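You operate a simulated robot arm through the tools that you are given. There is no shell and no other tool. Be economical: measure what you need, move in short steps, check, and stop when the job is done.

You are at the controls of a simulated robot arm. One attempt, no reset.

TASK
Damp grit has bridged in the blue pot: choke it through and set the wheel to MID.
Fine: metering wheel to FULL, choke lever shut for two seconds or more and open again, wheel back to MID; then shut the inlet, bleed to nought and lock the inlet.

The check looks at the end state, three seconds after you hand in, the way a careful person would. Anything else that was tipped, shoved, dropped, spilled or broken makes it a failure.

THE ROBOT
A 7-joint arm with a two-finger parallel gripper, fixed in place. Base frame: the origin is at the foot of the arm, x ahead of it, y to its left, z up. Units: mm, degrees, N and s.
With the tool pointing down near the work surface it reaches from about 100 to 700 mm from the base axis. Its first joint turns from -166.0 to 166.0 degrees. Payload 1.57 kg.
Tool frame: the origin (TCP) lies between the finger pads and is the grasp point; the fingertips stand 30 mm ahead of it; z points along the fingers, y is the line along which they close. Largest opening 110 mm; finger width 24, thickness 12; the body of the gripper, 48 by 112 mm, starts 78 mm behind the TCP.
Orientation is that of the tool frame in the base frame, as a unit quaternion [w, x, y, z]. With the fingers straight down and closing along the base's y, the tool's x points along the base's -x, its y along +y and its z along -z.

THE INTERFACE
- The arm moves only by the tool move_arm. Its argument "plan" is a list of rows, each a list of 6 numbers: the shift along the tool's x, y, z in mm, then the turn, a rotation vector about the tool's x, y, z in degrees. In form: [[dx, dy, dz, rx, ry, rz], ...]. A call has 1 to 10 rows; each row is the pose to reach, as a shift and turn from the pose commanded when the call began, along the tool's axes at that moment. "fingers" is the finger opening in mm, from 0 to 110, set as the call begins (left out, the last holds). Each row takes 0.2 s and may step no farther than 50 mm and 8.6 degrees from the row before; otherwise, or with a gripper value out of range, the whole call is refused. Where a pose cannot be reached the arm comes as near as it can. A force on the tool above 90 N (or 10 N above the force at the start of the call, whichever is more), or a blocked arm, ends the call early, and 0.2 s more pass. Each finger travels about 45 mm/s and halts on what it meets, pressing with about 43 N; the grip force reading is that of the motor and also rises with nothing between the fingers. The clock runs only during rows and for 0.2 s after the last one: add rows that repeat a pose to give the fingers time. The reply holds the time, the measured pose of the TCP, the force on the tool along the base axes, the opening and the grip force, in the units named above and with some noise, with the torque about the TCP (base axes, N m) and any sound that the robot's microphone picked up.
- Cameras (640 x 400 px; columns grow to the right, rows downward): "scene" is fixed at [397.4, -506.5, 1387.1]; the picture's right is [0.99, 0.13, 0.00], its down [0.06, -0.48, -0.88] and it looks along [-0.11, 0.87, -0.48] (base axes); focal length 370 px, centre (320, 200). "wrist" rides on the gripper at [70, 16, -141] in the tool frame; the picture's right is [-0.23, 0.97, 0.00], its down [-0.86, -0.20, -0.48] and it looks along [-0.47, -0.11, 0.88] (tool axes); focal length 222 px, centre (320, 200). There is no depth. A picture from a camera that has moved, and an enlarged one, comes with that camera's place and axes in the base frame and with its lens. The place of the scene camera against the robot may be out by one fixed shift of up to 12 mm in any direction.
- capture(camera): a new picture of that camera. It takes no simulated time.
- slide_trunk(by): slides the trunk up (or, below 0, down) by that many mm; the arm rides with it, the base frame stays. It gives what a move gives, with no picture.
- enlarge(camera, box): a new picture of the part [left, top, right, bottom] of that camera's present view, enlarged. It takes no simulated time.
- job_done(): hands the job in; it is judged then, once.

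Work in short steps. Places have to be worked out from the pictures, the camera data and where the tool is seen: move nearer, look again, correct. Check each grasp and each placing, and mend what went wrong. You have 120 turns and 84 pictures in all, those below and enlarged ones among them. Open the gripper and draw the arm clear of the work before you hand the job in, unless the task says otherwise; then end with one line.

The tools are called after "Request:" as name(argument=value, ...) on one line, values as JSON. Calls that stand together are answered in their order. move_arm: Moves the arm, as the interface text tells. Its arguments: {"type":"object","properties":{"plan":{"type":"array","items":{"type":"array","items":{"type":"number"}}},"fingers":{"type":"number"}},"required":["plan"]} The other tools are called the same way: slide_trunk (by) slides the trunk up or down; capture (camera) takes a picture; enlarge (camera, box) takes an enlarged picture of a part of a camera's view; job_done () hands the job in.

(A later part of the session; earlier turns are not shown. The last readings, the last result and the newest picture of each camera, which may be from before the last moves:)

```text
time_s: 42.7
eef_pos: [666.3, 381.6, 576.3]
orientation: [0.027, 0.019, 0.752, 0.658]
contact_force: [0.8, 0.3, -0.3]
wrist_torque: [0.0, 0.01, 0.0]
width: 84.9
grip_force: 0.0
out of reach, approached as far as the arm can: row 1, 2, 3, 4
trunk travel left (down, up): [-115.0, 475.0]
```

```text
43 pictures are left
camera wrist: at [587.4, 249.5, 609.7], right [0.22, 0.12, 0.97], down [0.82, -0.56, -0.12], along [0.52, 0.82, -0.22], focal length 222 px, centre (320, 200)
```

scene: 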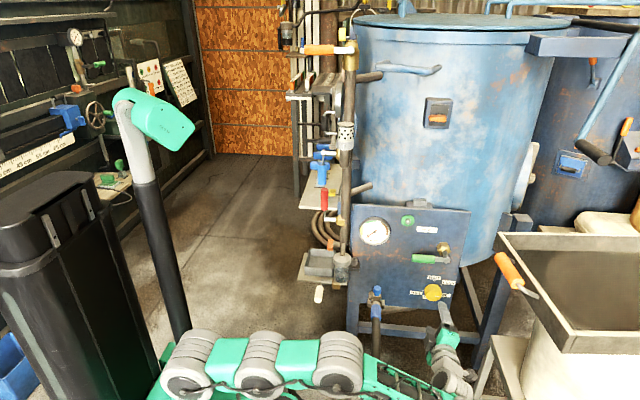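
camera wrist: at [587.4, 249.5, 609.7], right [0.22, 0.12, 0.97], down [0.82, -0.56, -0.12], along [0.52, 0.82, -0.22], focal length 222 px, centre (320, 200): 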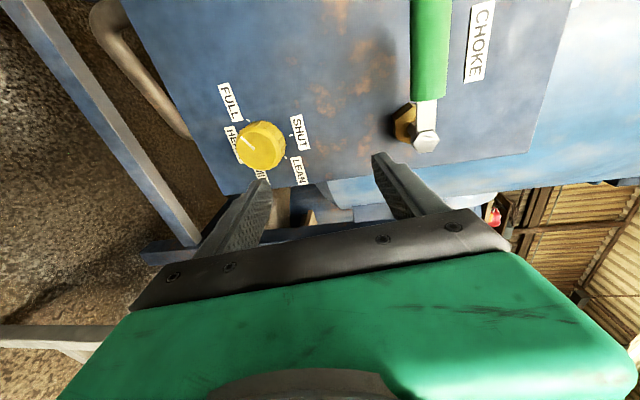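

It is stuck at the wrist-bend limit with a straight arm. Yawing the tool toward −x relieves that, so I yaw 14° first and then translate.

Request:
move_arm(plan=[[0, 0, 0, -0.3, 4.7, -0.6], [10, 5, -5, -0.6, 9.4, -1.2], [20, 10, -10, -0.8, 13.9, -1.85], [35, 40, -15, -0.8, 13.9, -1.85], [52, 68, -20, -0.8, 13.9, -1.85], [70, 93, -25, -0.8, 13.9, -1.85]])

Request:
capture(camera="wrist")

```text
time_s: 44.1
eef_pos: [606.5, 380.9, 606.4]
orientation: [-0.019, -0.037, 0.755, 0.654]
contact_force: [-0.6, 0.6, -0.2]
wrist_torque: [-0.02, 0.0, 0.02]
width: 84.9
grip_force: 0.1
out of reach, approached as far as the arm can: row 1, 2, 3, 4, 5, 6
trunk travel left (down, up): [-115.0, 475.0]
```

```text
42 pictures are left
camera wrist: at [546.9, 239.0, 640.3], right [0.19, 0.15, 0.97], down [0.9, -0.43, -0.11], along [0.4, 0.89, -0.22], focal length 222 px, centre (320, 200)
```

wrist: 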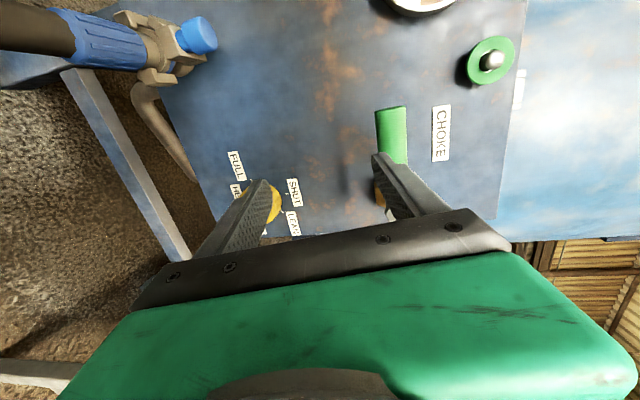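

Height relative to the trunk is the limit, so I simply slide the trunk up 62 mm. The fingertips (y≈411) stay clear of the handle (y≈441).

Request:
slide_trunk(by=62)

Request:
capture(camera="wrist")

```text
time_s: 45.1
eef_pos: [605.8, 381.5, 666.9]
orientation: [-0.019, -0.036, 0.755, 0.655]
contact_force: [-0.4, -0.9, 1.0]
wrist_torque: [-0.01, 0.01, 0.03]
width: 85.0
grip_force: 0.1
trunk travel left (down, up): [-177.0, 413.0]
```

```text
41 pictures are left
camera wrist: at [547.2, 239.0, 702.0], right [0.2, 0.15, 0.97], down [0.9, -0.43, -0.11], along [0.4, 0.89, -0.22], focal length 222 px, centre (320, 200)
```

wrist: 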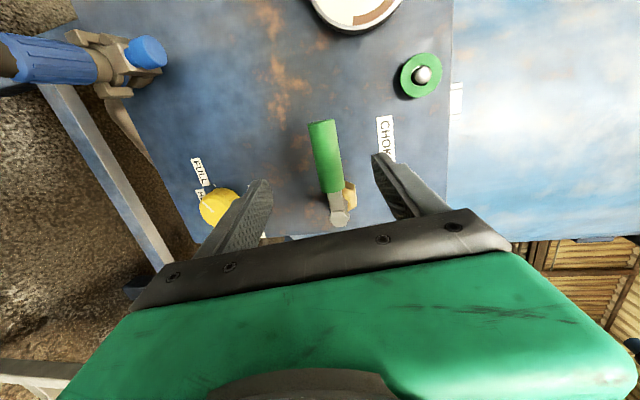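

The handle end triangulates to (569, 455, 664) and the pivot to (665, 453, 667), between the fingers as wanted. I advance so the fingers straddle the handle at x≈595.

Request:
move_arm(plan=[[2, 3, 20, 0, 0, 0], [4, 6, 40, 0, 0, 0], [6.3, 9.6, 60, 0, 0, 0]])

Request:
capture(camera="wrist")

```text
time_s: 46.0
eef_pos: [596.7, 441.5, 668.8]
orientation: [-0.019, -0.037, 0.755, 0.655]
contact_force: [0.0, -0.8, -0.2]
wrist_torque: [-0.01, -0.03, 0.01]
width: 84.9
grip_force: 0.1
trunk travel left (down, up): [-177.0, 413.0]
```

```text
40 pictures are left
camera wrist: at [536.5, 299.9, 703.8], right [0.2, 0.15, 0.97], down [0.9, -0.43, -0.11], along [0.4, 0.89, -0.22], focal length 222 px, centre (320, 200)
```

wrist: 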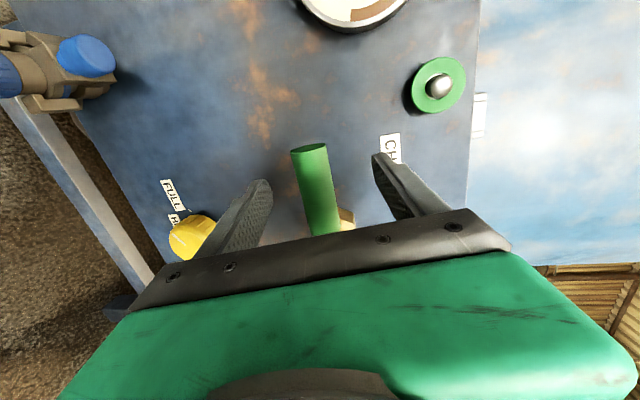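

The fingers straddle the handle. I close to 30 mm to cage it.

Request:
move_arm(plan=[[0, 0, 0, 0, 0, 0], [0, 0, 0, 0, 0, 0], [0, 0, 0, 0, 0, 0], [0, 0, 0, 0, 0, 0]], fingers=30)

```text
time_s: 47.0
eef_pos: [595.2, 442.3, 668.8]
orientation: [-0.018, -0.036, 0.755, 0.654]
contact_force: [-0.3, -0.9, -1.6]
wrist_torque: [-0.01, 0.0, -0.02]
width: 31.0
grip_force: 0.2
trunk travel left (down, up): [-177.0, 413.0]
```

The handle is loosely caged (under 31 mm). I test the shut direction gently, first downward by 16° about the pivot.

Request:
move_arm(plan=[[-0.5, -9.8, 1.4, 0, 0, -8], [-2.4, -19.5, 2.6, 0, 0, -16]])

Request:
enlarge(camera="scene", box=[380, 210, 480, 310])

```text
time_s: 47.5
eef_pos: [602.0, 441.0, 656.9]
orientation: [0.081, -0.144, 0.739, 0.653]
contact_force: [26.8, 15.5, 35.0]
wrist_torque: [0.19, 1.29, -0.45]
width: 53.6
grip_force: 13.4
trunk travel left (down, up): [-177.0, 413.0]
```

```text
4.00 times, centred on (430, 260) of scene
camera zoom: at [397.4, -506.5, 1387.1], right [0.99, 0.13, 0.0], down [0.06, -0.48, -0.88], along [-0.11, 0.87, -0.48], focal length 1482 px, centre (-120, -40)
```

zoom: 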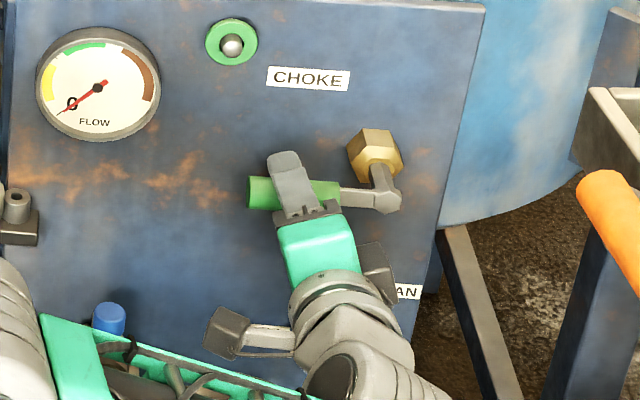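

Downward is blocked: 35 N reaction and the fingers were forced open. I go back to the start and will turn the lever the other way, upward.

Request:
move_arm(plan=[[1.4, 7, 0, 0, 0, 8], [2.8, 13.6, 0, 0, 0, 16], [2.8, 13.6, 0, 0, 0, 18], [2.8, 13.6, 0, 0, 0, 18]])

```text
time_s: 48.5
eef_pos: [588.7, 442.5, 659.5]
orientation: [-0.032, -0.024, 0.754, 0.656]
contact_force: [0.1, -7.4, 11.0]
wrist_torque: [0.23, -0.11, -0.08]
width: 38.8
grip_force: 5.1
trunk travel left (down, up): [-177.0, 413.0]
```

There is a small residual push (11 N up), so I re-centre on the handle by moving up about 8 mm and right 7 mm.

Request:
move_arm(plan=[[-4, 5, 0, 0, 0, 0], [-7, 8.5, 0, 0, 0, 0], [-7, 8.5, 0, 0, 0, 0]])

Request:
enlarge(camera="wrist", box=[200, 120, 460, 260])

```text
time_s: 49.4
eef_pos: [598.3, 444.1, 668.4]
orientation: [-0.03, -0.024, 0.755, 0.654]
contact_force: [1.2, -0.7, 1.3]
wrist_torque: [0.05, 0.0, -0.01]
width: 30.2
grip_force: 0.0
trunk travel left (down, up): [-177.0, 413.0]
```

```text
2.46 times, centred on (330, 190) of wrist
camera zoom: at [539.4, 303.4, 705.5], right [0.23, 0.16, 0.96], down [0.89, -0.44, -0.14], along [0.4, 0.89, -0.24], focal length 547 px, centre (295, 225)
```

zoom: 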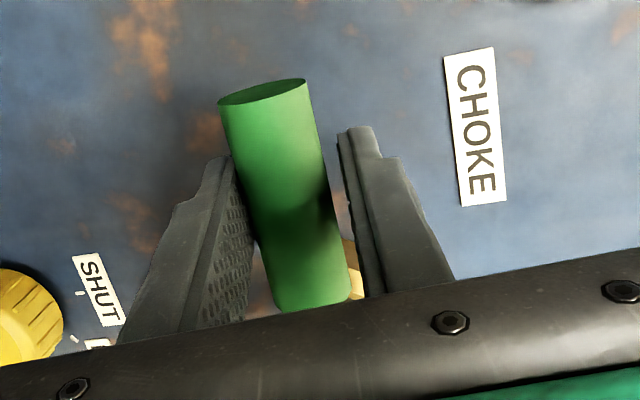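

The lever is free in the cage again. I turn it upward by 24° first.

Request:
move_arm(plan=[[-0.5, 9.4, -1.4, 0, 0, 8], [-2.3, 18.5, -2.8, 0, 0, 16], [-5.5, 27.4, -4.4, 0, 0, 24]])

Request:
enlarge(camera="scene", box=[380, 210, 480, 310])

```text
time_s: 50.1
eef_pos: [603.2, 445.7, 697.3]
orientation: [-0.165, 0.134, 0.743, 0.634]
contact_force: [-0.6, 0.3, -0.4]
wrist_torque: [-0.01, 0.0, 0.02]
width: 30.5
grip_force: 0.3
trunk travel left (down, up): [-177.0, 413.0]
```

```text
4.00 times, centred on (430, 260) of scene
camera zoom: at [397.4, -506.5, 1387.1], right [0.99, 0.13, 0.0], down [0.06, -0.48, -0.88], along [-0.11, 0.87, -0.48], focal length 1482 px, centre (-120, -40)
```

zoom: 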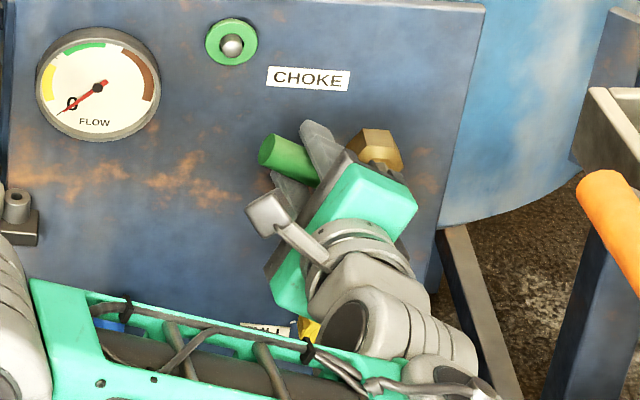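

The lever moves freely upward, so this is the shut direction. I continue along the arc to about 88°.

Request:
move_arm(plan=[[-0.6, 9.4, -1.5, 0, 0, 8], [-2.4, 18.5, -3, 0, 0, 16], [-5.6, 27.3, -4.5, 0, 0, 24], [-10, 35.6, -5.8, 0, 0, 32], [-15.4, 43.3, -7.1, 0, 0, 40], [-22, 50, -8.3, 0, 0, 48], [-29.4, 55.8, -9.3, 0, 0, 56], [-37.5, 60.5, -10.1, 0, 0, 64]])

Request:
capture(camera="wrist")

Request:
enlarge(camera="scene", box=[340, 200, 480, 310])

```text
time_s: 52.0
eef_pos: [636.9, 439.5, 738.9]
orientation: [-0.465, 0.497, 0.572, 0.458]
contact_force: [15.1, 23.6, -9.5]
wrist_torque: [0.06, -0.76, -0.23]
width: 37.0
grip_force: 23.4
out of reach, approached as far as the arm can: row 6, 7, 8
trunk travel left (down, up): [-177.0, 413.0]
```

```text
36 pictures are left
camera wrist: at [659.3, 311.6, 828.1], right [0.98, 0.05, -0.17], down [-0.1, -0.61, -0.79], along [-0.14, 0.79, -0.59], focal length 222 px, centre (320, 200)
```

wrist: 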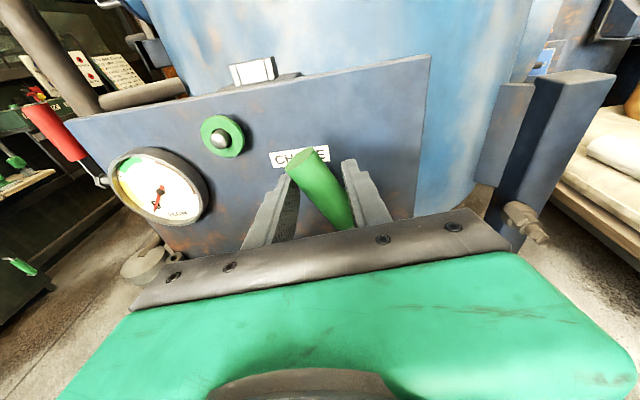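

```text
3.64 times, centred on (410, 255) of scene
camera zoom: at [397.4, -506.5, 1387.1], right [0.99, 0.13, 0.0], down [0.06, -0.48, -0.88], along [-0.11, 0.87, -0.48], focal length 1347 px, centre (-7, 0)
```

zoom: 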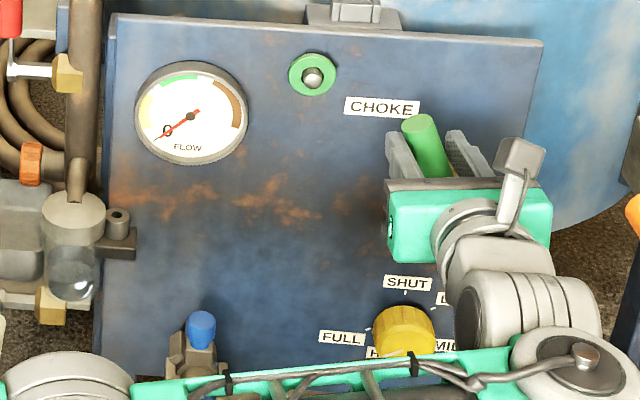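

The lever is at about 68° and the arm hit its stretch limit. I yaw the tool 10° back toward +x while pushing the handle right to finish the last 20°.

Request:
move_arm(plan=[[0, 4, -0.3, -3.3, -0.2, 0.5], [0, 10, -0.8, -6.6, -0.4, 1], [-1, 18, -1.4, -9.87, -0.6, 1.5], [-1, 25, -1.9, -9.87, -0.6, 1.5], [-1, 31, -2.2, -9.87, -0.6, 1.5]])

Request:
enlarge(camera="scene", box=[340, 200, 480, 310])

```text
time_s: 53.1
eef_pos: [666.7, 437.6, 741.1]
orientation: [-0.434, 0.556, 0.515, 0.487]
contact_force: [-0.2, -0.5, 0.2]
wrist_torque: [-0.03, 0.01, 0.03]
width: 29.7
grip_force: 0.0
out of reach, approached as far as the arm can: row 2
trunk travel left (down, up): [-177.0, 413.0]
```

```text
3.64 times, centred on (410, 255) of scene
camera zoom: at [397.4, -506.5, 1387.1], right [0.99, 0.13, 0.0], down [0.06, -0.48, -0.88], along [-0.11, 0.87, -0.48], focal length 1347 px, centre (-7, 0)
```

zoom: 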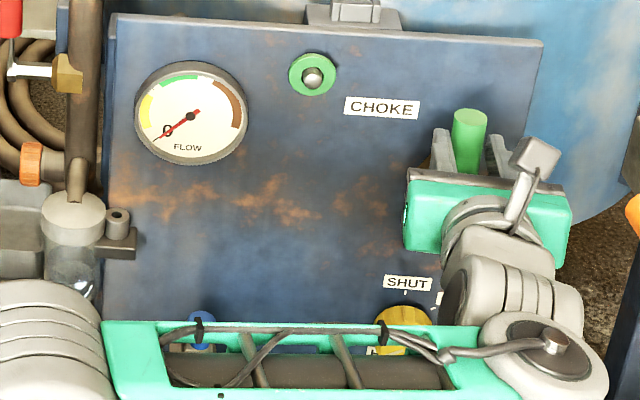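

The lever is essentially vertical. I nudge 10 mm further to make sure it sits at its shut stop and hold there for about two seconds.

Request:
move_arm(plan=[[0, 5, 0, 0, 0, 0], [0, 10, 0, 0, 0, 0], [0, 10, 0, 0, 0, 0], [0, 10, 0, 0, 0, 0], [0, 10, 0, 0, 0, 0], [0, 10, 0, 0, 0, 0], [0, 10, 0, 0, 0, 0], [0, 10, 0, 0, 0, 0], [0, 10, 0, 0, 0, 0], [0, 10, 0, 0, 0, 0]])

Request:
enlarge(camera="scene", box=[340, 200, 480, 310])

```text
time_s: 55.4
eef_pos: [676.4, 438.6, 741.6]
orientation: [-0.434, 0.556, 0.516, 0.487]
contact_force: [-15.3, -5.3, -2.6]
wrist_torque: [-0.13, 0.16, 0.31]
width: 43.3
grip_force: 7.3
trunk travel left (down, up): [-177.0, 413.0]
```

```text
3.64 times, centred on (410, 255) of scene
camera zoom: at [397.4, -506.5, 1387.1], right [0.99, 0.13, 0.0], down [0.06, -0.48, -0.88], along [-0.11, 0.87, -0.48], focal length 1347 px, centre (-7, 0)
```

zoom: 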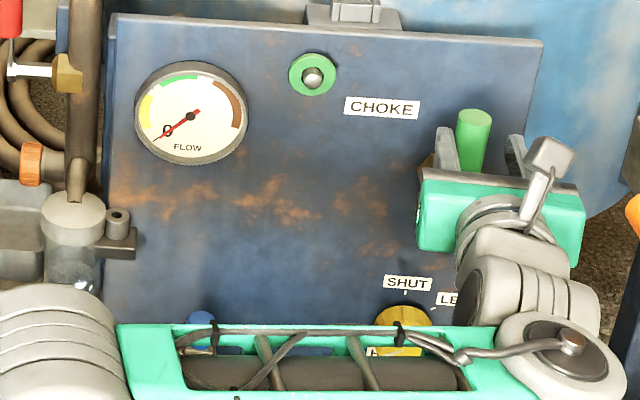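

The lever is at its shut stop (15 N reaction) and has been held for over two seconds. After a short extra hold I bring it back open along the arc.

Request:
move_arm(plan=[[0, 0, 0, 0, 0, 0], [0, 0, 0, 0, 0, 0], [0, 0, 0, 0, 0, 0], [0, 0, 0, 0, 0, 0], [-5.4, -17, -0.8, 3, 0, -3], [-6.4, -24.4, -1.3, 6, 0, -9], [-9, -33.8, -1.8, 9.9, 0, -16], [-11.7, -40.6, -2.1, 9.9, 0.2, -23], [-16.6, -49, -2.1, 9.9, 0.2, -31], [-22.5, -57, -2, 9.9, 0.2, -38.5]])

Request:
enlarge(camera="scene", box=[340, 200, 480, 310])

```text
time_s: 57.5
eef_pos: [621.0, 436.9, 719.3]
orientation: [-0.294, 0.315, 0.708, 0.56]
contact_force: [1.0, -0.3, -0.7]
wrist_torque: [0.01, -0.03, 0.02]
width: 30.4
grip_force: 0.3
out of reach, approached as far as the arm can: row 7
trunk travel left (down, up): [-177.0, 413.0]
```

```text
3.64 times, centred on (410, 255) of scene
camera zoom: at [397.4, -506.5, 1387.1], right [0.99, 0.13, 0.0], down [0.06, -0.48, -0.88], along [-0.11, 0.87, -0.48], focal length 1347 px, centre (-7, 0)
```

zoom: 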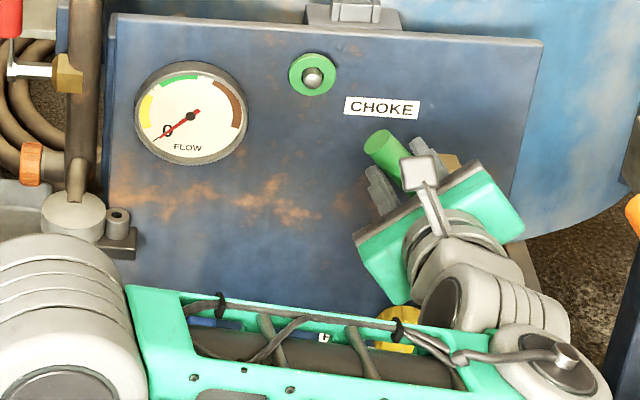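

Continuing the opening arc down to the horizontal, with a slight over-push to seat it on the open stop.

Request:
move_arm(plan=[[-0.8, -8.4, 1.6, 0, 0, -7], [-2.9, -17.7, 3.5, 0, 0, -15], [-6.3, -26.6, 5.5, 0, 0, -23], [-11, -35, 7.6, 0, 0, -31], [-16.7, -42.5, 9.6, 0, 0, -39], [-23.6, -49.3, 11.6, 0, 0, -47], [-29.3, -53.6, 13.1, 0, 0, -52], [-33.3, -56.1, 14, 0, 0, -52]])

Request:
enlarge(camera="scene", box=[340, 200, 480, 310])

```text
time_s: 59.4
eef_pos: [600.4, 437.7, 659.1]
orientation: [-0.018, -0.028, 0.774, 0.632]
contact_force: [1.9, -5.9, 15.4]
wrist_torque: [0.4, 0.23, 0.17]
width: 42.2
grip_force: 6.5
trunk travel left (down, up): [-177.0, 413.0]
```

```text
3.64 times, centred on (410, 255) of scene
camera zoom: at [397.4, -506.5, 1387.1], right [0.99, 0.13, 0.0], down [0.06, -0.48, -0.88], along [-0.11, 0.87, -0.48], focal length 1347 px, centre (-7, 0)
```

zoom: 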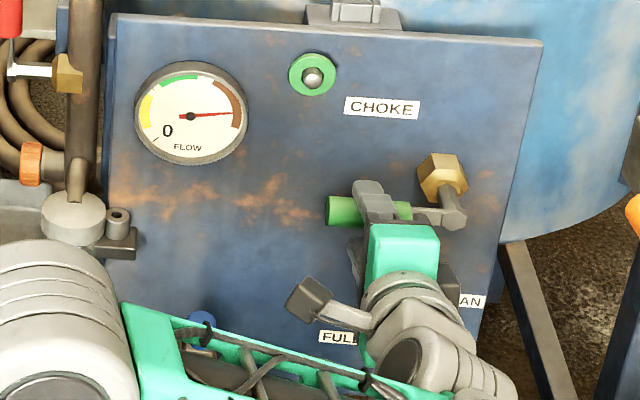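

The FLOW gauge jumped into the brown zone, so the choke-through worked, and the lever is on its open stop. I release, back away, and prepare to return the wheel to MID.

Request:
move_arm(plan=[[0, 6, 0, 0, 0, 0], [0, 9, 0, 0, 0, 0], [0, 9, 0, 0, 0, 0], [0, 9, 0, 0, 0, 0], [0, 11, -20, 0, 0, 0], [0, 13, -45, 0, 0, 0], [0, 15, -65, 0, 0, 0]], fingers=85)

```text
time_s: 61.0
eef_pos: [600.1, 379.1, 682.6]
orientation: [-0.02, -0.026, 0.775, 0.631]
contact_force: [-0.9, 0.2, 0.0]
wrist_torque: [0.02, -0.05, 0.01]
width: 84.7
grip_force: 0.1
trunk travel left (down, up): [-177.0, 413.0]
```

Now I lower the trunk and bring the hand in front of the wheel with the same yaw that worked before.

Request:
slide_trunk(by=-172)

Request:
move_arm(plan=[[-15, -4, 5, -1, -2, 0.3], [-30, -8, 12, -2, -4, 0.7], [-44, -12, 18, -3, -6, 1], [-56, -14, 26, -4, -7, 1.2]])

Request:
capture(camera="wrist")

```text
time_s: 62.9
eef_pos: [600.0, 378.7, 510.8]
orientation: [-0.02, -0.026, 0.775, 0.631]
contact_force: [0.0, 0.4, -1.0]
wrist_torque: [0.02, 0.0, -0.01]
width: 85.1
grip_force: 0.1
trunk travel left (down, up): [-5.0, 585.0]
```

```text
time_s: 63.9
eef_pos: [654.8, 403.2, 493.8]
orientation: [0.02, 0.021, 0.752, 0.659]
contact_force: [-0.9, -0.6, 0.1]
wrist_torque: [-0.01, 0.03, 0.02]
width: 84.9
grip_force: 0.1
trunk travel left (down, up): [-5.0, 585.0]
```

```text
30 pictures are left
camera wrist: at [576.8, 270.4, 528.5], right [0.23, 0.12, 0.97], down [0.83, -0.55, -0.13], along [0.51, 0.83, -0.22], focal length 222 px, centre (320, 200)
```

wrist: 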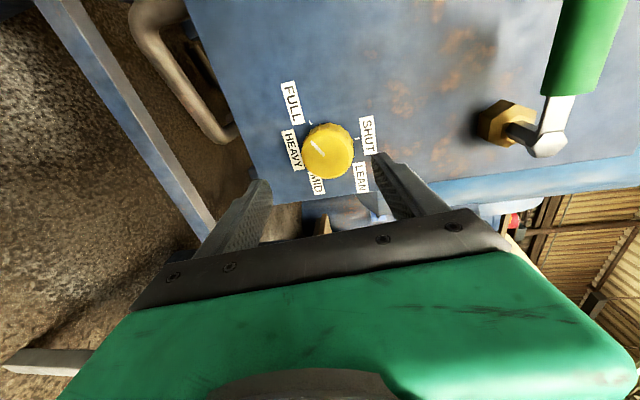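

Well placed. I advance straight onto the wheel.

Request:
move_arm(plan=[[0, 3, 24, 0, 0, 0], [0, 6, 48, 0, 0, 0], [0, 8.6, 72.6, 0, 0, 0]])

Request:
enlarge(camera="wrist", box=[220, 100, 440, 240])

```text
time_s: 64.7
eef_pos: [660.2, 476.7, 491.7]
orientation: [0.02, 0.021, 0.752, 0.658]
contact_force: [0.4, -0.6, 0.3]
wrist_torque: [-0.06, 0.01, -0.02]
width: 85.1
grip_force: 0.1
trunk travel left (down, up): [-5.0, 585.0]
```

```text
2.86 times, centred on (330, 170) of wrist
camera zoom: at [582.3, 343.3, 525.7], right [0.23, 0.12, 0.97], down [0.83, -0.55, -0.13], along [0.51, 0.83, -0.22], focal length 635 px, centre (291, 286)
```

zoom: 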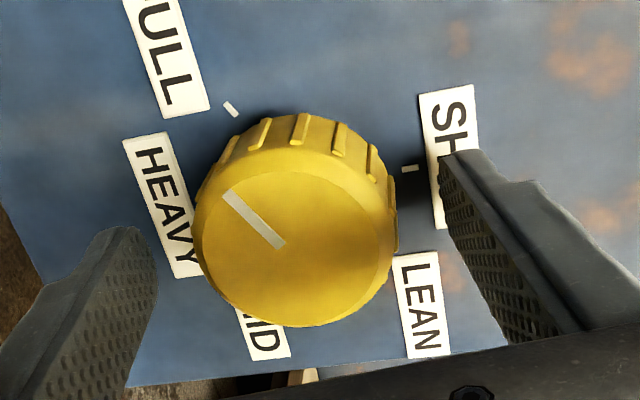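

The pointer is still at FULL (about 240°). I grip and turn back 80° counter-clockwise first.

Request:
move_arm(plan=[[0, 0, 0, 0, 0, 0], [0, 0, 0, 0, 0, 0], [0, 0, 0, 0, 0, 0], [0, 0, 0, 0, 0, 0]], fingers=30)

Request:
move_arm(plan=[[0, 0, 0, 0, 0, -8], [0, 0, 0, 0, 0, -16], [0, 0, 0, 0, 0, -24], [0, 0, 0, 0, 0, -32], [0, 0, 0, 0, 0, -40], [0, 0, 0, 0, 0, -48], [0, 0, 0, 0, 0, -56], [0, 0, 0, 0, 0, -64], [0, 0, 0, 0, 0, -72], [0, 0, 0, 0, 0, -80]])

Request:
move_arm(plan=[[0, 0, 0, 0, 0, -8], [0, 0, 0, 0, 0, -16], [0, 0, 0, 0, 0, -24], [0, 0, 0, 0, 0, -32], [0, 0, 0, 0, 0, -38], [0, 0, 0, 0, 0, -38]])

Request:
enlarge(camera="wrist", box=[220, 100, 440, 240])

```text
time_s: 65.7
eef_pos: [660.4, 477.9, 492.4]
orientation: [0.021, 0.02, 0.752, 0.659]
contact_force: [4.6, 5.5, 8.4]
wrist_torque: [0.63, -0.03, 0.13]
width: 56.6
grip_force: 35.2
trunk travel left (down, up): [-5.0, 585.0]
```

```text
time_s: 67.9
eef_pos: [659.0, 477.9, 491.1]
orientation: [0.44, -0.468, 0.589, 0.491]
contact_force: [0.9, -6.3, 13.2]
wrist_torque: [0.97, 0.01, 0.26]
width: 54.2
grip_force: 44.7
trunk travel left (down, up): [-5.0, 585.0]
```

```text
time_s: 69.3
eef_pos: [658.5, 477.3, 491.6]
orientation: [-0.575, 0.634, -0.405, -0.321]
contact_force: [5.1, -1.5, 7.2]
wrist_torque: [1.2, -0.04, -1.49]
width: 52.4
grip_force: 44.9
trunk travel left (down, up): [-5.0, 585.0]
```

```text
2.86 times, centred on (330, 170) of wrist
camera zoom: at [669.2, 327.7, 441.1], right [-0.97, 0.02, -0.26], down [-0.25, -0.35, 0.9], along [-0.07, 0.94, 0.34], focal length 635 px, centre (291, 286)
```

zoom: 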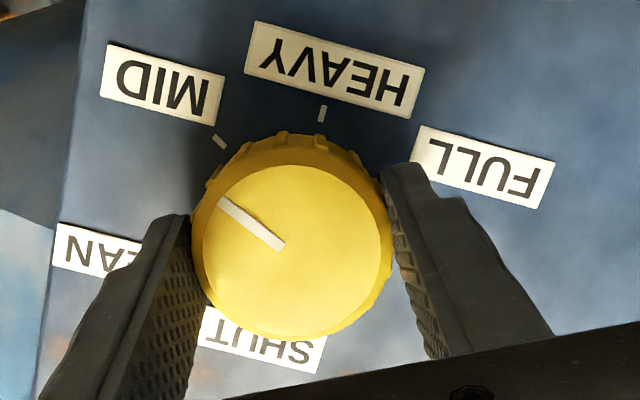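

Deprojecting, the pointer is at about 112° while the MID tick is at about 121°, so I turn back 9° clockwise.

Request:
move_arm(plan=[[0, 0, 0, 0, 0, 5], [0, 0, 0, 0, 0, 9], [0, 0, 0, 0, 0, 9]])

Request:
enlarge(camera="wrist", box=[220, 100, 440, 240])

```text
time_s: 70.1
eef_pos: [659.6, 478.2, 490.1]
orientation: [-0.547, 0.601, -0.453, -0.367]
contact_force: [12.9, 4.0, 9.7]
wrist_torque: [-1.25, -0.05, 1.17]
width: 52.4
grip_force: 45.1
trunk travel left (down, up): [-5.0, 585.0]
```

```text
2.86 times, centred on (330, 170) of wrist
camera zoom: at [658.1, 328.5, 439.1], right [-0.99, 0.04, -0.1], down [-0.11, -0.35, 0.93], along [0.0, 0.93, 0.36], focal length 635 px, centre (291, 286)
```

zoom: 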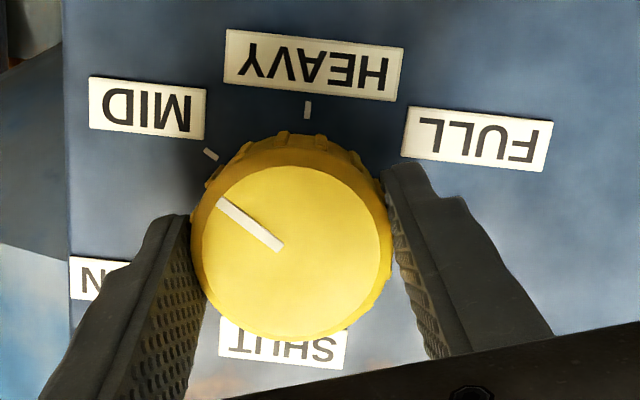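

The pointer is now at about 120.5°, on the MID tick within error. I release, back off, and check the pointer and flow gauge.

Request:
move_arm(plan=[[0, 0, 0, 0, 0, 0], [0, 0, 0, 0, 0, 0], [0, 0, 0, 0, 0, 0], [0, 0, -25, 0, 0, 0], [0, 0, -50, 0, 0, 0]], fingers=90)

Request:
enlarge(camera="wrist", box=[240, 110, 410, 220])

Request:
enlarge(camera="scene", box=[340, 200, 480, 310])

```text
time_s: 71.3
eef_pos: [655.0, 427.7, 496.0]
orientation: [-0.547, 0.6, -0.455, -0.367]
contact_force: [-0.6, -0.2, -0.1]
wrist_torque: [0.0, 0.0, 0.01]
width: 90.0
grip_force: 0.0
trunk travel left (down, up): [-5.0, 585.0]
```

```text
3.64 times, centred on (325, 165) of wrist
camera zoom: at [653.7, 277.6, 444.6], right [-0.99, 0.04, -0.1], down [-0.11, -0.35, 0.93], along [0.0, 0.93, 0.35], focal length 808 px, centre (302, 327)
```

zoom: 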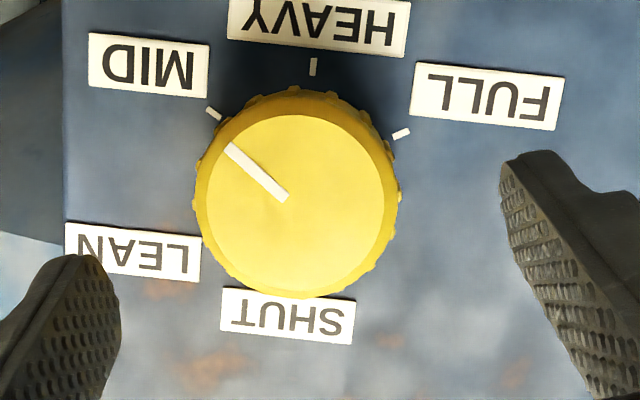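

```text
3.64 times, centred on (410, 255) of scene
camera zoom: at [397.4, -506.5, 1387.1], right [0.99, 0.13, 0.0], down [0.06, -0.48, -0.88], along [-0.11, 0.87, -0.48], focal length 1347 px, centre (-7, 0)
```

zoom: 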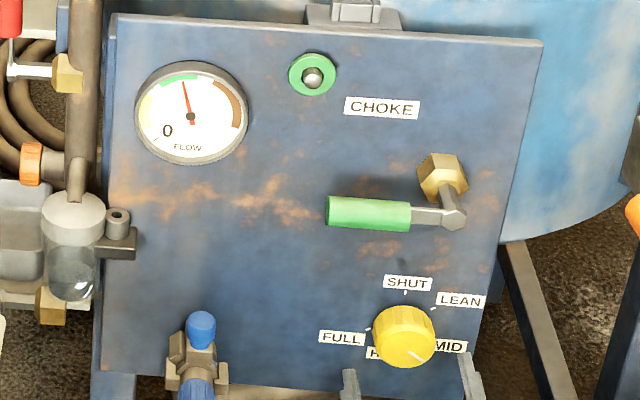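

FLOW sits mid-green and the wheel is at MID. Now the inlet: I back off further and study the valves on the left riser in the scene view.

Request:
move_arm(plan=[[0, 0, -35, 0, 0, 0], [0, 0, -70, 0, 0, 0], [0, 0, -100, 0, 0, 0]])

Request:
enlarge(camera="scene", box=[295, 140, 385, 240])

Request:
enlarge(camera="scene", box=[280, 20, 400, 140])

```text
time_s: 72.1
eef_pos: [650.4, 330.1, 509.5]
orientation: [-0.547, 0.6, -0.454, -0.366]
contact_force: [0.6, 0.1, -1.0]
wrist_torque: [-0.06, -0.01, 0.0]
width: 89.8
grip_force: 0.2
trunk travel left (down, up): [-5.0, 585.0]
```

```text
4.00 times, centred on (340, 190) of scene
camera zoom: at [397.4, -506.5, 1387.1], right [0.99, 0.13, 0.0], down [0.06, -0.48, -0.88], along [-0.11, 0.87, -0.48], focal length 1482 px, centre (240, 240)
```

zoom: 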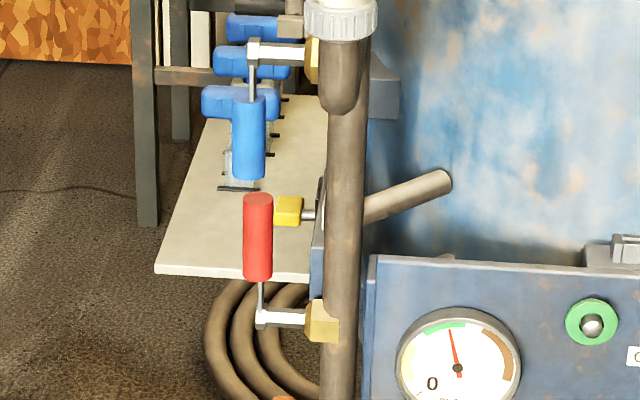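

```text
3.33 times, centred on (340, 80) of scene
camera zoom: at [397.4, -506.5, 1387.1], right [0.99, 0.13, 0.0], down [0.06, -0.48, -0.88], along [-0.11, 0.87, -0.48], focal length 1235 px, centre (253, 600)
```

zoom: 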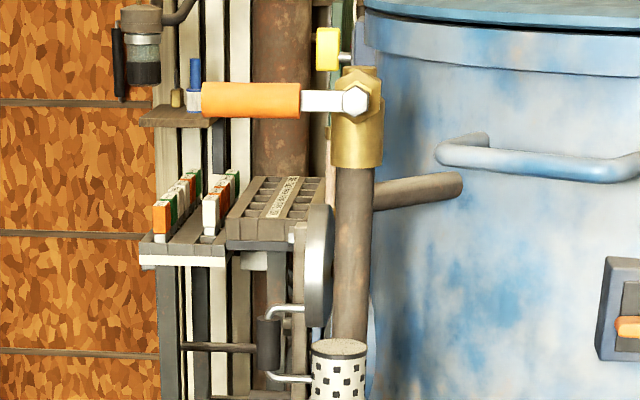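

The red lever (INLET, handle up and in line with the pipe, so open) and the blue lever (exhaust with silencer) both pivot on the −x side of the riser, with a yellow lock beside the inlet. I must work from −x, so I first raise the trunk and return to an elbow-up, tool-down posture.

Request:
slide_trunk(by=200)

Request:
move_arm(plan=[[-15.6, 14.5, -22.6, -2.6, 7.75, -0.5], [-31, 29, -45, -5.2, 15.5, -0.9], [-47, 43, -68, -7.8, 23.2, -1.4], [-62, 58, -90, -10.4, 31, -1.9], [-78, 72, -113, -13, 38.7, -2.3], [-94, 87, -136, -15.6, 46.5, -2.8], [-109, 101, -158, -18.2, 54.2, -3.3], [-125, 116, -181, -20.8, 62, -3.8], [-140, 130, -203, -23.4, 69.7, -4.2], [-156, 144, -226, -26, 77.5, -4.7]])

Request:
capture(camera="scene")

```text
time_s: 74.2
eef_pos: [650.6, 329.7, 710.6]
orientation: [-0.547, 0.6, -0.454, -0.367]
contact_force: [-0.5, 0.0, 0.1]
wrist_torque: [0.0, -0.02, 0.01]
width: 90.1
grip_force: 0.2
trunk travel left (down, up): [-205.0, 385.0]
```

```text
time_s: 76.5
eef_pos: [449.6, 131.5, 838.6]
orientation: [-0.021, 0.812, -0.583, 0.021]
contact_force: [0.6, -0.7, -0.7]
wrist_torque: [0.03, -0.01, -0.01]
width: 90.0
grip_force: 0.0
trunk travel left (down, up): [-205.0, 385.0]
```

```text
22 pictures are left
```

scene: 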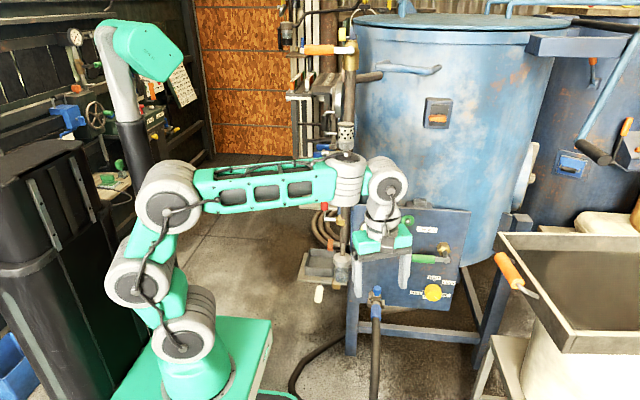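

Good posture again. I swing the tool over to the left side in front of the riser, at about (170, 430, 818), with the tool still pointing down.

Request:
move_arm(plan=[[-41.5, 18.8, 2, 0, 0, 0], [-83, 37.5, 4, 0, 0, 0], [-124.5, 56, 7, 0, 0, 0], [-166, 75, 9, 0, 0, 0], [-208, 94, 11, 0, 0, 0], [-249, 113, 13, 0, 0, 0], [-291, 131, 16, 0, 0, 0], [-332, 150, 18, 0, 0, 0], [-374, 169, 20, 0, 0, 0]])

```text
time_s: 78.5
eef_pos: [174.6, 433.3, 808.3]
orientation: [-0.021, 0.811, -0.584, 0.022]
contact_force: [1.0, -0.4, 0.1]
wrist_torque: [0.0, 0.01, -0.01]
width: 90.2
grip_force: 0.1
trunk travel left (down, up): [-205.0, 385.0]
```

Now I pitch the tool toward +x while moving to about (140, 540, 818).

Request:
move_arm(plan=[[-11, 0, -1, 8, 2.7, 0], [-22, 0, -2, 16, 5.4, 0], [-34, 0, -3, 24, 8.1, 0], [-45, 0, -4, 32, 10.8, 0], [-56, 0, -5, 40, 13.5, 0], [-67, 0, -6, 48, 16.2, 0], [-78, 0, -7, 56, 18.8, 0], [-90, 0, -8, 64, 21.5, 0], [-101, 0, -9, 72, 24.2, 0], [-112, 0, -10, 80, 26.9, 0]])

Request:
capture(camera="wrist")

```text
time_s: 80.7
eef_pos: [300.9, 427.4, 739.2]
orientation: [-0.386, 0.64, -0.436, 0.502]
contact_force: [0.9, 0.6, 0.7]
wrist_torque: [-0.02, 0.04, -0.06]
width: 90.1
grip_force: 0.1
out of reach, approached as far as the arm can: row 5, 6, 7, 8, 9, 10
trunk travel left (down, up): [-205.0, 385.0]
```

```text
21 pictures are left
camera wrist: at [168.0, 347.3, 772.6], right [-0.19, -0.1, -0.98], down [-0.53, 0.84, 0.02], along [0.82, 0.53, -0.21], focal length 222 px, centre (320, 200)
```

wrist: 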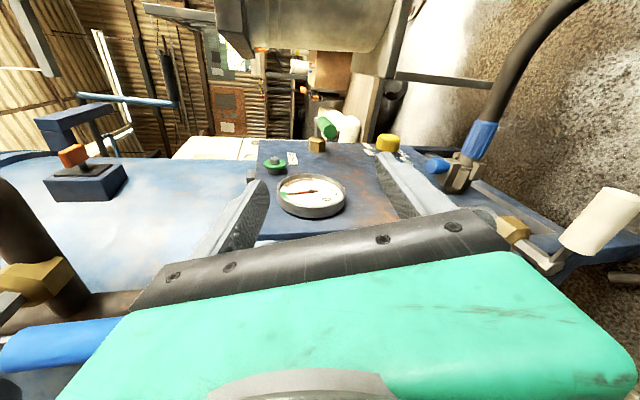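

The pose drifted because the wrist can't unbend enough when the arm is retracted; nothing was touched. I go back to tool-down, higher up, and will work these side levers from above instead.

Request:
move_arm(plan=[[6, -17, -17, -7.4, -2.5, 0.4], [11, -34, -34, -14.8, -5, 0.9], [17, -52, -51, -22.2, -7.6, 1.3], [22, -69, -68, -29.5, -10.1, 1.8], [28, -86, -85, -36.9, -12.7, 2.2], [34, -103, -102, -44.3, -15.2, 2.6], [39, -120, -119, -51.7, -17.7, 3.1], [45, -138, -136, -59, -20.2, 3.5], [50, -155, -153, -66.4, -22.8, 4], [56, -172, -170, -73.8, -25.3, 4.4]])

```text
time_s: 82.8
eef_pos: [190.2, 415.3, 919.6]
orientation: [-0.056, 0.811, -0.582, 0.002]
contact_force: [0.3, 0.3, -0.8]
wrist_torque: [-0.06, -0.02, -0.01]
width: 90.1
grip_force: 0.1
out of reach, approached as far as the arm can: row 10
trunk travel left (down, up): [-205.0, 385.0]
```

Tool down again. I raise the trunk and roll the hand so the camera looks toward +x, moving over toward the inlet side.

Request:
slide_trunk(by=150)

Request:
move_arm(plan=[[-15, -1, 5, 0, 0, 8.5], [-30, -2, 10, 0, 0, 17], [-45, -3, 15, 0, 0, 25.5], [-60, -4, 20, 0, 0, 34], [-75, -5, 25, 0, 0, 42.5], [-90, -6, 30, 0, 0, 51], [-105, -7, 35, 0, 0, 59.5], [-120, -8, 40, 0, 0, 68], [-135, -8, 45, 0, 0, 76.5], [-150, -8, 50, 0, 0, 85]])

Request:
move_arm(plan=[[0, 0, 0, 0, 0, 8], [0, 0, 0, 0, 0, 16], [0, 0, 0, 0, 0, 24]])

Request:
capture(camera="wrist")

```text
time_s: 84.6
eef_pos: [190.9, 414.8, 1069.9]
orientation: [-0.056, 0.811, -0.582, 0.003]
contact_force: [-0.1, -0.6, -0.1]
wrist_torque: [0.03, 0.01, -0.03]
width: 89.7
grip_force: 0.1
trunk travel left (down, up): [-355.0, 235.0]
```

```text
time_s: 86.8
eef_pos: [132.2, 561.7, 1020.2]
orientation: [0.029, -0.224, 0.973, 0.046]
contact_force: [-0.2, -0.1, -0.4]
wrist_torque: [-0.05, 0.01, -0.03]
width: 90.2
grip_force: 0.0
out of reach, approached as far as the arm can: row 5, 6, 7, 8, 9, 10
trunk travel left (down, up): [-355.0, 235.0]
```

```text
time_s: 87.6
eef_pos: [130.8, 559.5, 1020.0]
orientation: [0.021, -0.018, 0.998, 0.05]
contact_force: [-0.1, -0.5, -0.1]
wrist_torque: [-0.02, -0.01, 0.02]
width: 90.0
grip_force: 0.0
trunk travel left (down, up): [-355.0, 235.0]
```

```text
20 pictures are left
camera wrist: at [54.8, 559.0, 1159.4], right [0.19, 0.98, 0.11], down [0.84, -0.22, 0.49], along [0.5, 0.0, -0.86], focal length 222 px, centre (320, 200)
```

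wrist: 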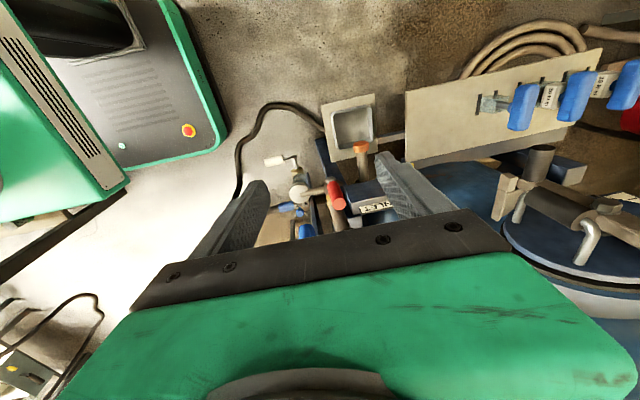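

I enlarge the region around the red handle and the lock.

Request:
enlarge(camera="wrist", box=[250, 130, 420, 240])

```text
3.64 times, centred on (335, 185) of wrist
camera zoom: at [54.8, 559.0, 1159.4], right [0.19, 0.98, 0.11], down [0.84, -0.22, 0.49], along [0.5, 0.0, -0.86], focal length 808 px, centre (266, 254)
```

zoom: 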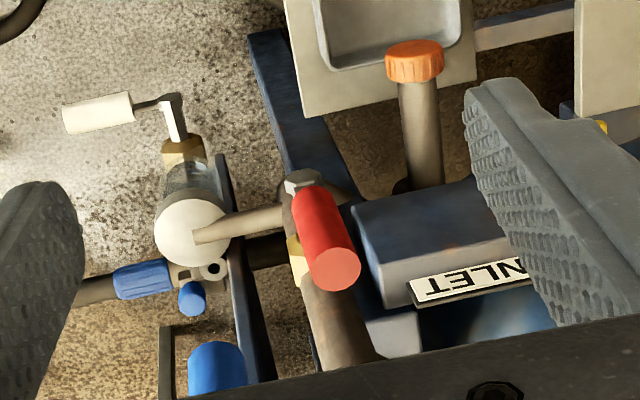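

The blue lever is at y≈526 (handle z 873–945, pivot z≈980) and the red handle top at (275, 592, 815). I shift the hand to y≈470 and lower to see the yellow lock.

Request:
move_arm(plan=[[0, -30, 25, 0, 0, 0], [0, -60, 50, 0, 0, 0], [0, -90, 80, 0, 0, 0]])

Request:
enlarge(camera="wrist", box=[340, 70, 530, 190])

```text
time_s: 88.4
eef_pos: [137.4, 476.2, 931.7]
orientation: [0.021, -0.018, 0.998, 0.053]
contact_force: [-0.1, -0.5, 0.3]
wrist_torque: [0.0, 0.04, 0.0]
width: 89.9
grip_force: 0.1
trunk travel left (down, up): [-355.0, 235.0]
```

```text
3.33 times, centred on (435, 130) of wrist
camera zoom: at [61.5, 475.2, 1070.9], right [0.19, 0.98, 0.11], down [0.84, -0.22, 0.49], along [0.5, 0.0, -0.86], focal length 740 px, centre (-63, 433)
```

zoom: 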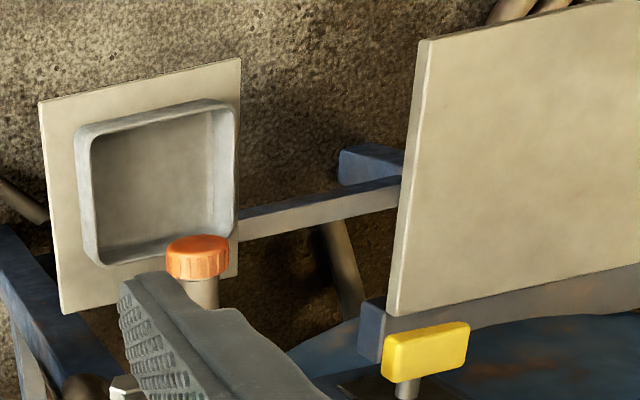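

The yellow lock is a T-knob on a stem along −x at about (285, 746, 727), just beyond where the red lever's tip would be when swung to +y. I close the fingers, tilt the tool about 40° toward +x and approach the red handle's −y side at (170, 555, 822).

Request:
move_arm(plan=[[-6, 13, 24, 1.5, -7.5, -0.9], [-12, 26, 48, 3, -15, -1.7], [-19, 39, 71, 4.4, -22.5, -2.6], [-25, 52, 95, 5.9, -30, -3.4], [-31, 66, 119, 7.4, -37.5, -4.3], [-31, 66, 119, 7.4, -37.5, -4.3]], fingers=0)

Request:
capture(camera="wrist")

```text
time_s: 89.8
eef_pos: [172.1, 555.7, 820.7]
orientation: [0.343, -0.038, 0.938, -0.01]
contact_force: [0.1, -0.9, -0.4]
wrist_torque: [0.0, -0.03, 0.0]
width: 0.1
grip_force: 18.8
trunk travel left (down, up): [-355.0, 235.0]
```

```text
17 pictures are left
camera wrist: at [26.0, 566.4, 883.2], right [0.11, 0.99, 0.1], down [0.35, -0.14, 0.92], along [0.93, -0.07, -0.37], focal length 222 px, centre (320, 200)
```

wrist: 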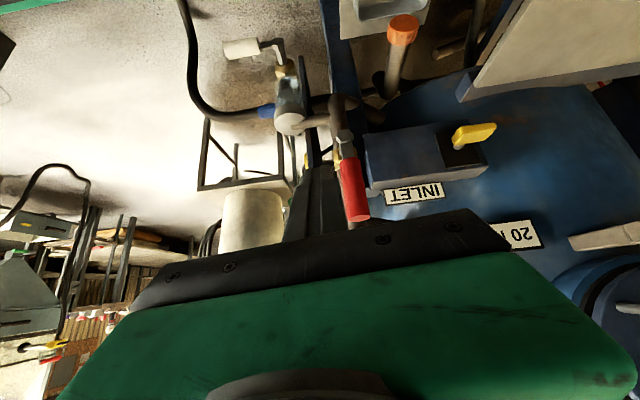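

The view confirms the layout: the red lever will swing to +y and lie along the box toward the yellow key. I move in beside the red handle.

Request:
move_arm(plan=[[-34, -3.4, 29, 0, 0, 0], [-68.3, -6.8, 58, 0, 0, 0]])

Request:
enlarge(camera="wrist", box=[260, 90, 500, 240])

```text
time_s: 90.4
eef_pos: [260.0, 555.8, 824.5]
orientation: [0.344, -0.037, 0.938, -0.01]
contact_force: [0.1, -0.4, -0.4]
wrist_torque: [0.01, -0.02, -0.02]
width: 0.0
grip_force: 20.7
trunk travel left (down, up): [-355.0, 235.0]
```

```text
2.67 times, centred on (380, 165) of wrist
camera zoom: at [114.4, 565.2, 886.2], right [0.11, 0.99, 0.1], down [0.36, -0.14, 0.92], along [0.93, -0.07, -0.37], focal length 592 px, centre (160, 293)
```

zoom: 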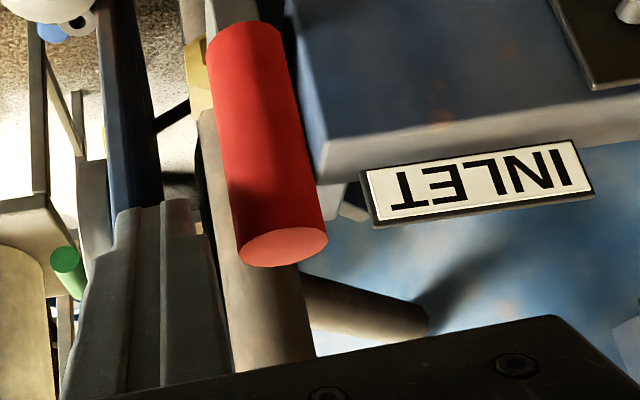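

The handle end is at (275, 591, 813) as computed. I push the lever toward +y along the first 40° of its arc.

Request:
move_arm(plan=[[0.7, 13.2, 5.2, 0, 0, 0], [-0.8, 28.1, 4.9, 0, 0, 0], [-1, 43.1, 6.2, 0, 0, 0], [0.8, 57.7, 9.7, 0, 0, 0], [3.9, 71.6, 14.8, 0, 0, 0]])

```text
time_s: 91.1
eef_pos: [260.8, 567.8, 817.7]
orientation: [0.341, -0.022, 0.939, -0.022]
contact_force: [-18.1, -47.6, 29.5]
wrist_torque: [0.17, -0.26, -0.42]
width: 0.3
grip_force: 21.3
trunk travel left (down, up): [-355.0, 235.0]
stopped in row 3: the force on the tool passed its limit (the readings are from after the stop); the commanded pose is now the measured one
```

The lever is blocked toward +y (48 N), so it must swing the other way. I lift over the handle and come down on its +y side.

Request:
move_arm(plan=[[0.4, -13.1, -4.6, 0, 0, 0], [-19.4, -15, -28.3, 0, 0, 0], [-37.9, -16.5, -50.5, 0, 0, 0], [-41.6, 26.3, -53.1, 0, 0, 0], [-43.6, 62.2, -54.1, 0, 0, 0], [-24.4, 64, -31.1, 0, 0, 0], [-4, 65.7, -6.7, 0, 0, 0]])

Request:
enlarge(camera="wrist", box=[200, 60, 500, 240])

```text
time_s: 92.7
eef_pos: [261.1, 602.1, 845.5]
orientation: [0.345, -0.017, 0.938, -0.011]
contact_force: [-4.4, -37.3, 79.9]
wrist_torque: [-1.12, -0.71, -0.74]
width: 0.0
grip_force: 21.4
out of reach, approached as far as the arm can: row 4, 5, 6, 7
trunk travel left (down, up): [-355.0, 235.0]
```

```text
2.13 times, centred on (350, 150) of wrist
camera zoom: at [116.1, 617.6, 907.2], right [0.15, 0.98, 0.12], down [0.35, -0.16, 0.92], along [0.93, -0.1, -0.36], focal length 474 px, centre (256, 307)
```

zoom: 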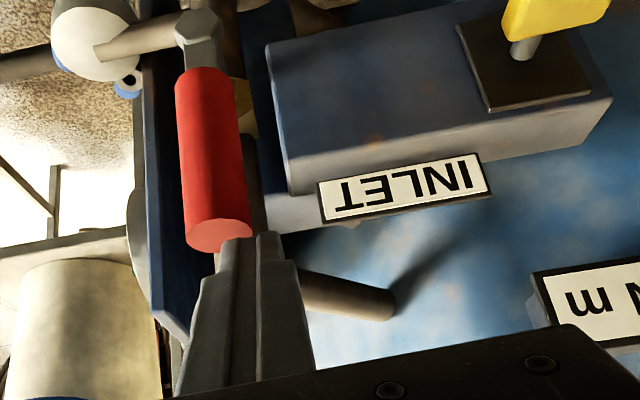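

The finger is pressing on top of the handle because y fell short of the target. I lift off immediately.

Request:
move_arm(plan=[[-16, -1, -19, 0, 0, 0], [-32, -2, -38, 0, 0, 0]])

```text
time_s: 93.3
eef_pos: [259.5, 596.9, 849.9]
orientation: [0.338, -0.03, 0.94, -0.025]
contact_force: [0.8, -0.2, -0.6]
wrist_torque: [0.01, 0.0, -0.02]
width: 0.1
grip_force: 21.1
out of reach, approached as far as the arm can: row 1, 2
trunk travel left (down, up): [-355.0, 235.0]
```

Free of contact now. I raise the trunk 80 mm to gain upward room before crossing over the handle.

Request:
slide_trunk(by=80)

Request:
move_arm(plan=[[0, 18, 0, 0, 0, 0], [0, 38, 0, 0, 0, 0]])

```text
time_s: 94.4
eef_pos: [261.5, 596.8, 934.9]
orientation: [0.339, -0.028, 0.94, -0.023]
contact_force: [-0.1, 0.3, -0.7]
wrist_torque: [-0.01, -0.03, 0.04]
width: 0.0
grip_force: 21.5
trunk travel left (down, up): [-435.0, 155.0]
```

```text
time_s: 95.0
eef_pos: [261.1, 601.7, 928.0]
orientation: [0.34, -0.028, 0.94, -0.023]
contact_force: [0.3, 0.7, 0.1]
wrist_torque: [0.03, -0.02, -0.01]
width: 0.0
grip_force: 21.4
out of reach, approached as far as the arm can: row 1, 2
trunk travel left (down, up): [-435.0, 155.0]
```

The arm reaches less +y when the hand is high relative to the trunk. So I lower the hand and raise the trunk alternately, staying above the handle.

Request:
move_arm(plan=[[16, 0, 19, 0, 0, 0], [35, 0, 42, 0, 0, 0]])

Request:
slide_trunk(by=75)

Request:
move_arm(plan=[[19, 19, 23, 0, 0, 0], [38, 38, 46, 0, 0, 0]])

```text
time_s: 95.6
eef_pos: [262.5, 597.5, 876.1]
orientation: [0.339, -0.028, 0.94, -0.023]
contact_force: [-0.4, -0.3, 0.1]
wrist_torque: [-0.02, -0.03, -0.03]
width: 0.0
grip_force: 21.5
trunk travel left (down, up): [-435.0, 155.0]
```

```text
time_s: 96.8
eef_pos: [262.5, 597.1, 950.1]
orientation: [0.34, -0.029, 0.94, -0.022]
contact_force: [-0.8, -0.3, 0.4]
wrist_torque: [0.03, 0.0, 0.0]
width: 0.2
grip_force: 21.6
trunk travel left (down, up): [-510.0, 80.0]
```

```text
time_s: 97.3
eef_pos: [259.4, 622.7, 899.6]
orientation: [0.34, -0.028, 0.94, -0.022]
contact_force: [0.1, -0.3, 0.7]
wrist_torque: [0.01, -0.01, 0.04]
width: 0.0
grip_force: 21.5
out of reach, approached as far as the arm can: row 2
trunk travel left (down, up): [-510.0, 80.0]
```

Now at y=623, clear of the handle's +y side (605). I go down beside it.

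Request:
move_arm(plan=[[24, 4.5, 30, 0, 0, 0], [47, 9.3, 61, 0, 0, 0]])

Request:
enlarge(camera="wrist", box=[200, 60, 500, 240])

```text
time_s: 98.0
eef_pos: [261.8, 623.9, 820.7]
orientation: [0.34, -0.028, 0.94, -0.022]
contact_force: [-0.3, 0.6, 0.7]
wrist_torque: [0.0, -0.05, -0.04]
width: 0.0
grip_force: 21.5
trunk travel left (down, up): [-510.0, 80.0]
```

```text
2.13 times, centred on (350, 150) of wrist
camera zoom: at [116.0, 639.3, 883.3], right [0.14, 0.99, 0.09], down [0.36, -0.13, 0.93], along [0.92, -0.1, -0.37], focal length 474 px, centre (256, 307)
```

zoom: 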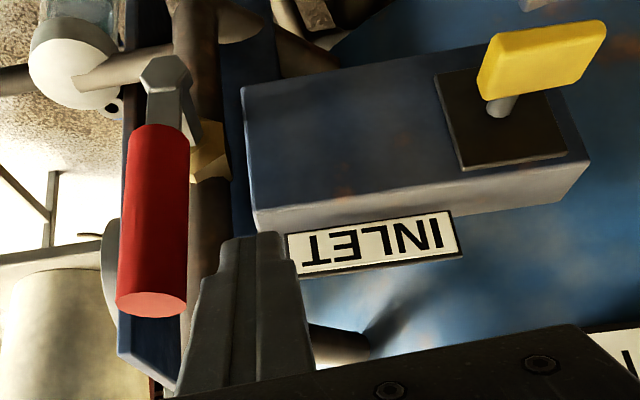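

The finger is now on the +y side of the red handle. I push it toward −y through the first 40°.

Request:
move_arm(plan=[[1.9, -8.9, 1.7, 0, 0, 0], [2.3, -23.9, 1.3, 0, 0, 0], [4.2, -38.8, 2.8, 0, 0, 0], [8.1, -52.5, 6.5, 0, 0, 0], [12.8, -65.6, 11.4, 0, 0, 0]])

```text
time_s: 99.2
eef_pos: [263.5, 559.3, 807.1]
orientation: [0.34, -0.027, 0.94, -0.023]
contact_force: [1.0, 0.2, 0.2]
wrist_torque: [-0.01, -0.04, -0.03]
width: 0.0
grip_force: 21.2
trunk travel left (down, up): [-510.0, 80.0]
```

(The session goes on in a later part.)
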